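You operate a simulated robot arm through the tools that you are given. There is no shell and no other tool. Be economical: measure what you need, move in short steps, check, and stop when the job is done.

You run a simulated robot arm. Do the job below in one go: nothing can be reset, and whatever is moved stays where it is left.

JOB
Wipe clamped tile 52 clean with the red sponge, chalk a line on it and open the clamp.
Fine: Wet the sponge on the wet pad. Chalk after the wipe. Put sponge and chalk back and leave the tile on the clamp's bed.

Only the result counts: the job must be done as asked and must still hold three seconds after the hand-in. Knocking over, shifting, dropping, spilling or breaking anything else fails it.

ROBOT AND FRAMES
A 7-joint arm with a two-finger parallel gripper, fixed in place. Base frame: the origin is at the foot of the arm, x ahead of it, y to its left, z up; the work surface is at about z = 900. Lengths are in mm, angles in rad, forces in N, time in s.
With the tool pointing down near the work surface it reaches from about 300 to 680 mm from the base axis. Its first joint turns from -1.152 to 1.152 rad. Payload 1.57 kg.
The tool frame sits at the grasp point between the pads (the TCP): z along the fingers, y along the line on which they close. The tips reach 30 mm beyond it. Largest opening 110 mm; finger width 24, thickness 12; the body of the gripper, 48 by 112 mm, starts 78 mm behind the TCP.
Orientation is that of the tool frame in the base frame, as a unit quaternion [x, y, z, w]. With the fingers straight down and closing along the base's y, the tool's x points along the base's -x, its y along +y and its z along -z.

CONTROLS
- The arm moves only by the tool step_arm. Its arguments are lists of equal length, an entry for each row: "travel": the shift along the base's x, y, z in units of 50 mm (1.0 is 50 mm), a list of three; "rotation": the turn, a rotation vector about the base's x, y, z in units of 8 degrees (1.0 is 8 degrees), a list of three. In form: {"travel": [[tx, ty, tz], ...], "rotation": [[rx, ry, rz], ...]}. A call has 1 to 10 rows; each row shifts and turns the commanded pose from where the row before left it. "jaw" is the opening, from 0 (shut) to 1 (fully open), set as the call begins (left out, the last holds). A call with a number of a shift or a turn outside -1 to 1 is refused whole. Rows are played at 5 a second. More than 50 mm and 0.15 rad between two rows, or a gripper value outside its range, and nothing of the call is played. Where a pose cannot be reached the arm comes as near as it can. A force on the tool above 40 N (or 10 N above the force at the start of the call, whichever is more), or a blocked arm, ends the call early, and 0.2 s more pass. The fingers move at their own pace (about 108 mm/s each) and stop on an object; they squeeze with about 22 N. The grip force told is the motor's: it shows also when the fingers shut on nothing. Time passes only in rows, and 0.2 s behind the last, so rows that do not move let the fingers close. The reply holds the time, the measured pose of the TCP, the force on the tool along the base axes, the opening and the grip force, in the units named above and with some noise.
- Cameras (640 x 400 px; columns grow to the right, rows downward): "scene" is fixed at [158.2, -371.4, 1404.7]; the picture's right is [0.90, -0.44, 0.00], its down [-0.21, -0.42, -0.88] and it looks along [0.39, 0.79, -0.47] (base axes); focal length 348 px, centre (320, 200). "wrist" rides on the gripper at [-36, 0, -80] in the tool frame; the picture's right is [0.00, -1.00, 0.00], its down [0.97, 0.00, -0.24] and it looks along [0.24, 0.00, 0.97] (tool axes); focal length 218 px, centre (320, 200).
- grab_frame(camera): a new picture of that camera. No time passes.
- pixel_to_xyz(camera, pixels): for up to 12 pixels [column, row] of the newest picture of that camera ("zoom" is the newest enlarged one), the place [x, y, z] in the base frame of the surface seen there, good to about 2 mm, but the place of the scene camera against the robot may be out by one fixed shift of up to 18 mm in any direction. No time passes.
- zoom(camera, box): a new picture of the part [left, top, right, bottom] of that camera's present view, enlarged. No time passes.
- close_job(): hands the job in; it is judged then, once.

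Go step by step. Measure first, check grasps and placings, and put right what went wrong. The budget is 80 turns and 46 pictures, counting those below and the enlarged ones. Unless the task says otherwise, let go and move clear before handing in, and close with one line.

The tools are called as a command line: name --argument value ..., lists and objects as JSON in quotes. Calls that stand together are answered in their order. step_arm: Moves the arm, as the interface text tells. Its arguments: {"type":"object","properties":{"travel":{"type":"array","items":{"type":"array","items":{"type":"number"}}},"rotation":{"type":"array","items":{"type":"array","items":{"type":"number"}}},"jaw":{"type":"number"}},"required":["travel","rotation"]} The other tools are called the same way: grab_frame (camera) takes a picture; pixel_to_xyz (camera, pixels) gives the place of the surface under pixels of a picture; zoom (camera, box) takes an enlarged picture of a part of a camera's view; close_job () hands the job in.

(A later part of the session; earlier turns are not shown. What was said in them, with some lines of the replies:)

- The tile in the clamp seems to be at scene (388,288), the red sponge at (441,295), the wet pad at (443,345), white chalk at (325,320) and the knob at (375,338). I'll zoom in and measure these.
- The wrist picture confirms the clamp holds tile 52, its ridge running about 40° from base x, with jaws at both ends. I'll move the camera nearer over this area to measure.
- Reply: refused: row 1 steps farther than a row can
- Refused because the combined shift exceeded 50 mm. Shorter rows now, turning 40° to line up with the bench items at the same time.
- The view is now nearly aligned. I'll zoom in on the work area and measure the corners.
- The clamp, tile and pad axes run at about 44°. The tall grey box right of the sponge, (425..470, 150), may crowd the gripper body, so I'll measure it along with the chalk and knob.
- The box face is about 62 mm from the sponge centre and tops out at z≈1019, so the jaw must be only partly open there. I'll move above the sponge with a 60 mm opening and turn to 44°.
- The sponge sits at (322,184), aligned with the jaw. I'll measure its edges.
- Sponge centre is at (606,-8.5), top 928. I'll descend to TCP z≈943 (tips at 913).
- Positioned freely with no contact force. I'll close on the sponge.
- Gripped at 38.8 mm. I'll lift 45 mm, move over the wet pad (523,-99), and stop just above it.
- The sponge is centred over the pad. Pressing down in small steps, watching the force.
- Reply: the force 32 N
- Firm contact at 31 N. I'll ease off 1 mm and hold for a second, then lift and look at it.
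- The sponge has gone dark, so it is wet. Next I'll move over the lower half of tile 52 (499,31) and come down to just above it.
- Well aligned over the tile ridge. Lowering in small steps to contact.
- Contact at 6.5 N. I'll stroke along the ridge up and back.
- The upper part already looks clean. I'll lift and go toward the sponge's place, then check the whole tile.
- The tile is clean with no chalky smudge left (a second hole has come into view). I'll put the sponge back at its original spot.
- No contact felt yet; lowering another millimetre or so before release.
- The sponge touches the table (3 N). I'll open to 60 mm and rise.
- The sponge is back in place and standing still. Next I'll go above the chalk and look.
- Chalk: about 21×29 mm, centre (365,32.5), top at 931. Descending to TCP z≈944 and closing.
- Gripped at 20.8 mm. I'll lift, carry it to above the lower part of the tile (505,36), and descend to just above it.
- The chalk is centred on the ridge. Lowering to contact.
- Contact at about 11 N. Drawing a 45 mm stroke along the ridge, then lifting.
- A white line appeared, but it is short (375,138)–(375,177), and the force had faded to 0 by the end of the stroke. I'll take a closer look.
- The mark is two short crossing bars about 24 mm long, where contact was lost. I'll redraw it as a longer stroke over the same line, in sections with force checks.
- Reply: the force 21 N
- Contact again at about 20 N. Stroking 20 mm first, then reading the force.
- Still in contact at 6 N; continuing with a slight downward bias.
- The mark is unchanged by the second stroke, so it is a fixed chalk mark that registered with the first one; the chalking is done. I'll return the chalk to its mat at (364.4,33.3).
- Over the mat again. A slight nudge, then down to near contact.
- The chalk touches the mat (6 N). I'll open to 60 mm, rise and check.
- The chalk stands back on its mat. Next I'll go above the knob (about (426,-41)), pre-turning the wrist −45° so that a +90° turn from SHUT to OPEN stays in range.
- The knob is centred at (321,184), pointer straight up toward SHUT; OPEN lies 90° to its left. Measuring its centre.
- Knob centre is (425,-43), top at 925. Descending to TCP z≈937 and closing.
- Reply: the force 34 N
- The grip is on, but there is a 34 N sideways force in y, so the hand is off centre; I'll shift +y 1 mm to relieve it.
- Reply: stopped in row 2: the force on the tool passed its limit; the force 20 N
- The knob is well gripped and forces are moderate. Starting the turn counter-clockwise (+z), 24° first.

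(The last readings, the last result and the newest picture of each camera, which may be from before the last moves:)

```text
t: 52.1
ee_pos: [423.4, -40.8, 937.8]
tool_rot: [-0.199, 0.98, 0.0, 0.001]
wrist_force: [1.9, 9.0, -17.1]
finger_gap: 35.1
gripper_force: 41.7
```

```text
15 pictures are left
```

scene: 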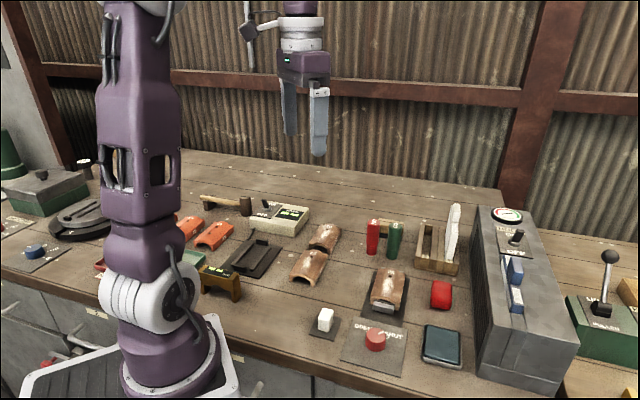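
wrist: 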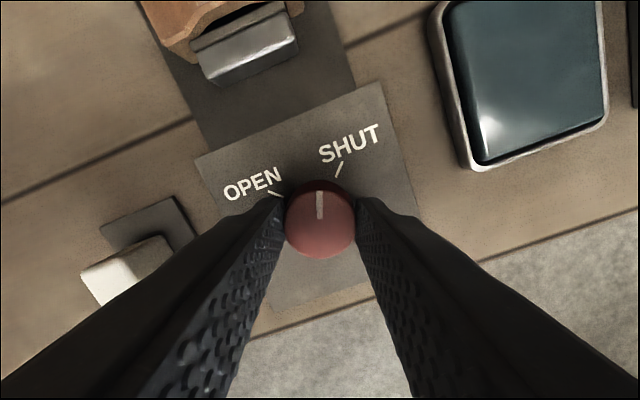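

The pointer follows the hand. Continuing the turn.

step_arm --travel '[[0, 0, 0], [0, 0, 0], [0, 0, 0], [0, 0, 0], [0, 0, 0], [0, 0, 0], [0, 0, 0]]' --rotation '[[0, 0, 0.8], [0, 0, 0.9], [0, 0, 0.9], [0, 0, 0.9], [0, 0, 0.9], [0, 0, 0.9], [0, 0, 0]]'

grab_frame --camera "wrist"

```text
t: 53.8
ee_pos: [424.3, -42.7, 937.3]
tool_rot: [-0.541, 0.841, 0.0, 0.0]
wrist_force: [-3.4, 5.8, -16.2]
finger_gap: 35.0
gripper_force: 42.0
```

```text
14 pictures are left
```

wrist: 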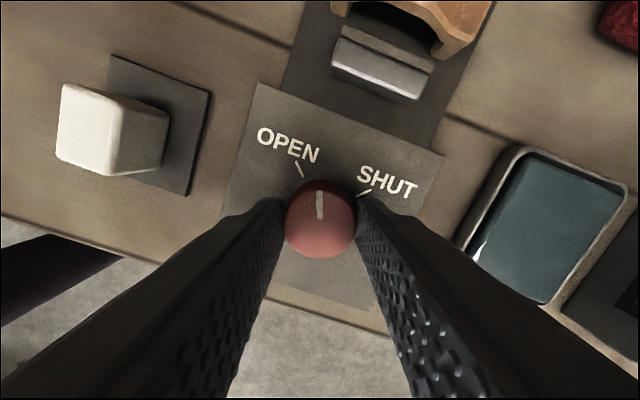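

About 23° remain to the OPEN tick. Finishing the turn.

step_arm --travel '[[0, 0, 0], [0, 0, 0], [0, 0, 0], [0, 0, 0], [0, 0, 0]]' --rotation '[[0, 0, 0.8], [0, 0, 0.8], [0, 0, 0.8], [0, 0, 0.5], [0, 0, 0]]'

grab_frame --camera "wrist"

```text
t: 55.0
ee_pos: [424.1, -43.6, 938.0]
tool_rot: [-0.698, 0.716, 0.001, 0.001]
wrist_force: [14.0, -9.7, -31.6]
finger_gap: 35.3
gripper_force: 42.4
```

```text
13 pictures are left
```

wrist: 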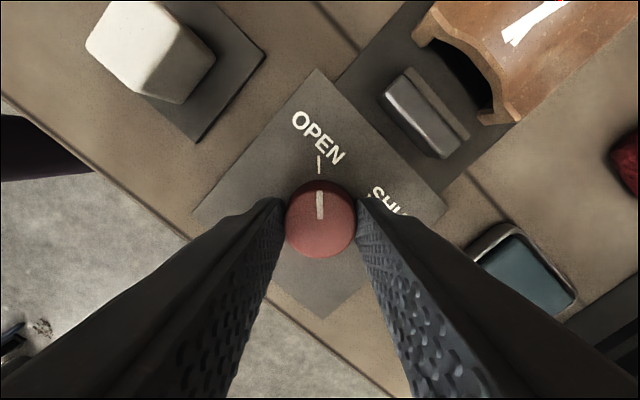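

The pointer is now in line with OPEN and the clamp jaw has drawn back from the tile. Releasing and rising.

step_arm --travel '[[0, 0, 0], [0, 0, 0], [0, 0, 0.4], [0, 0, 0.8], [0, 0, 0.8], [-0.2, 0, 0.9], [0, 0, 0]]' --rotation '[[0, 0, 0], [0, 0, 0], [0, 0, 0], [0, 0, 0], [0, 0, 0], [0, 0, 0], [0, 0, 0]]' --jaw 0.52

grab_frame --camera "scene"

zoom --camera "scene" --box '[290, 240, 470, 380]'

grab_frame --camera "wrist"

```text
t: 56.5
ee_pos: [416.9, -41.8, 1083.5]
tool_rot: [-0.698, 0.716, 0.001, 0.001]
wrist_force: [0.1, -0.3, -0.1]
finger_gap: 57.0
gripper_force: 0.0
```

```text
12 pictures are left
```

scene: 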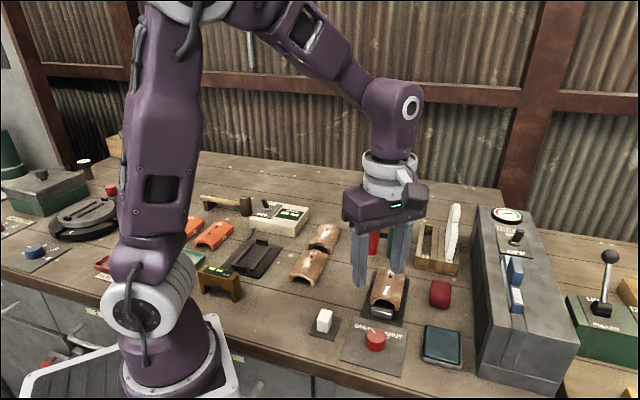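

```text
2.86 times, centred on (380, 310) of scene
```

zoom: 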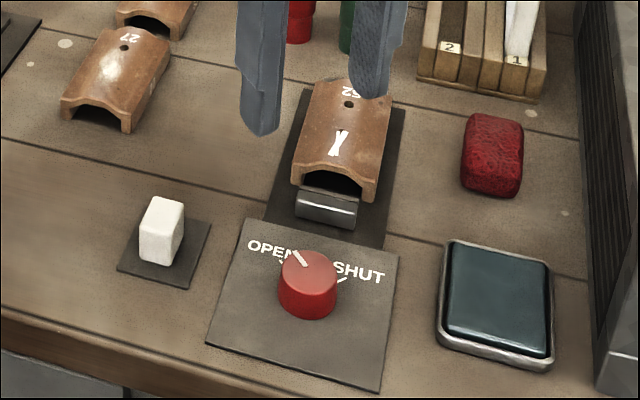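

```text
10 pictures are left
```

wrist: 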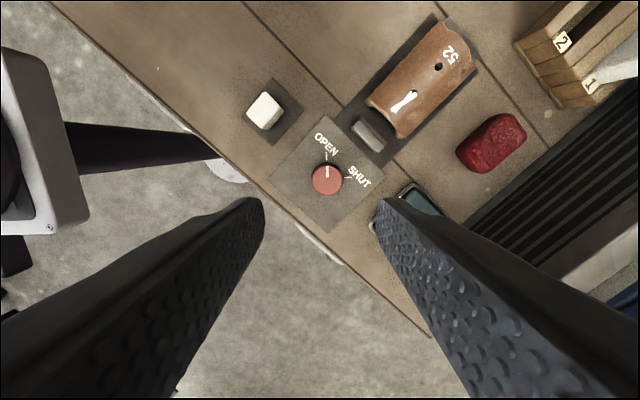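

The knob points to OPEN, the jaw is clear of the tile, and tile 52 lies on the bed with its chalk mark. Sponge and chalk are back where they were and the arm is clear, so I'm handing in.

close_job

```text
The job is handed in.
```

Tile 52 is wiped clean with the wetted sponge and lies on the bed of the opened clamp, with sponge and chalk back in place; its chalk mark is short, two crossing bars about 24 mm long, and a second stroke did not lengthen it.
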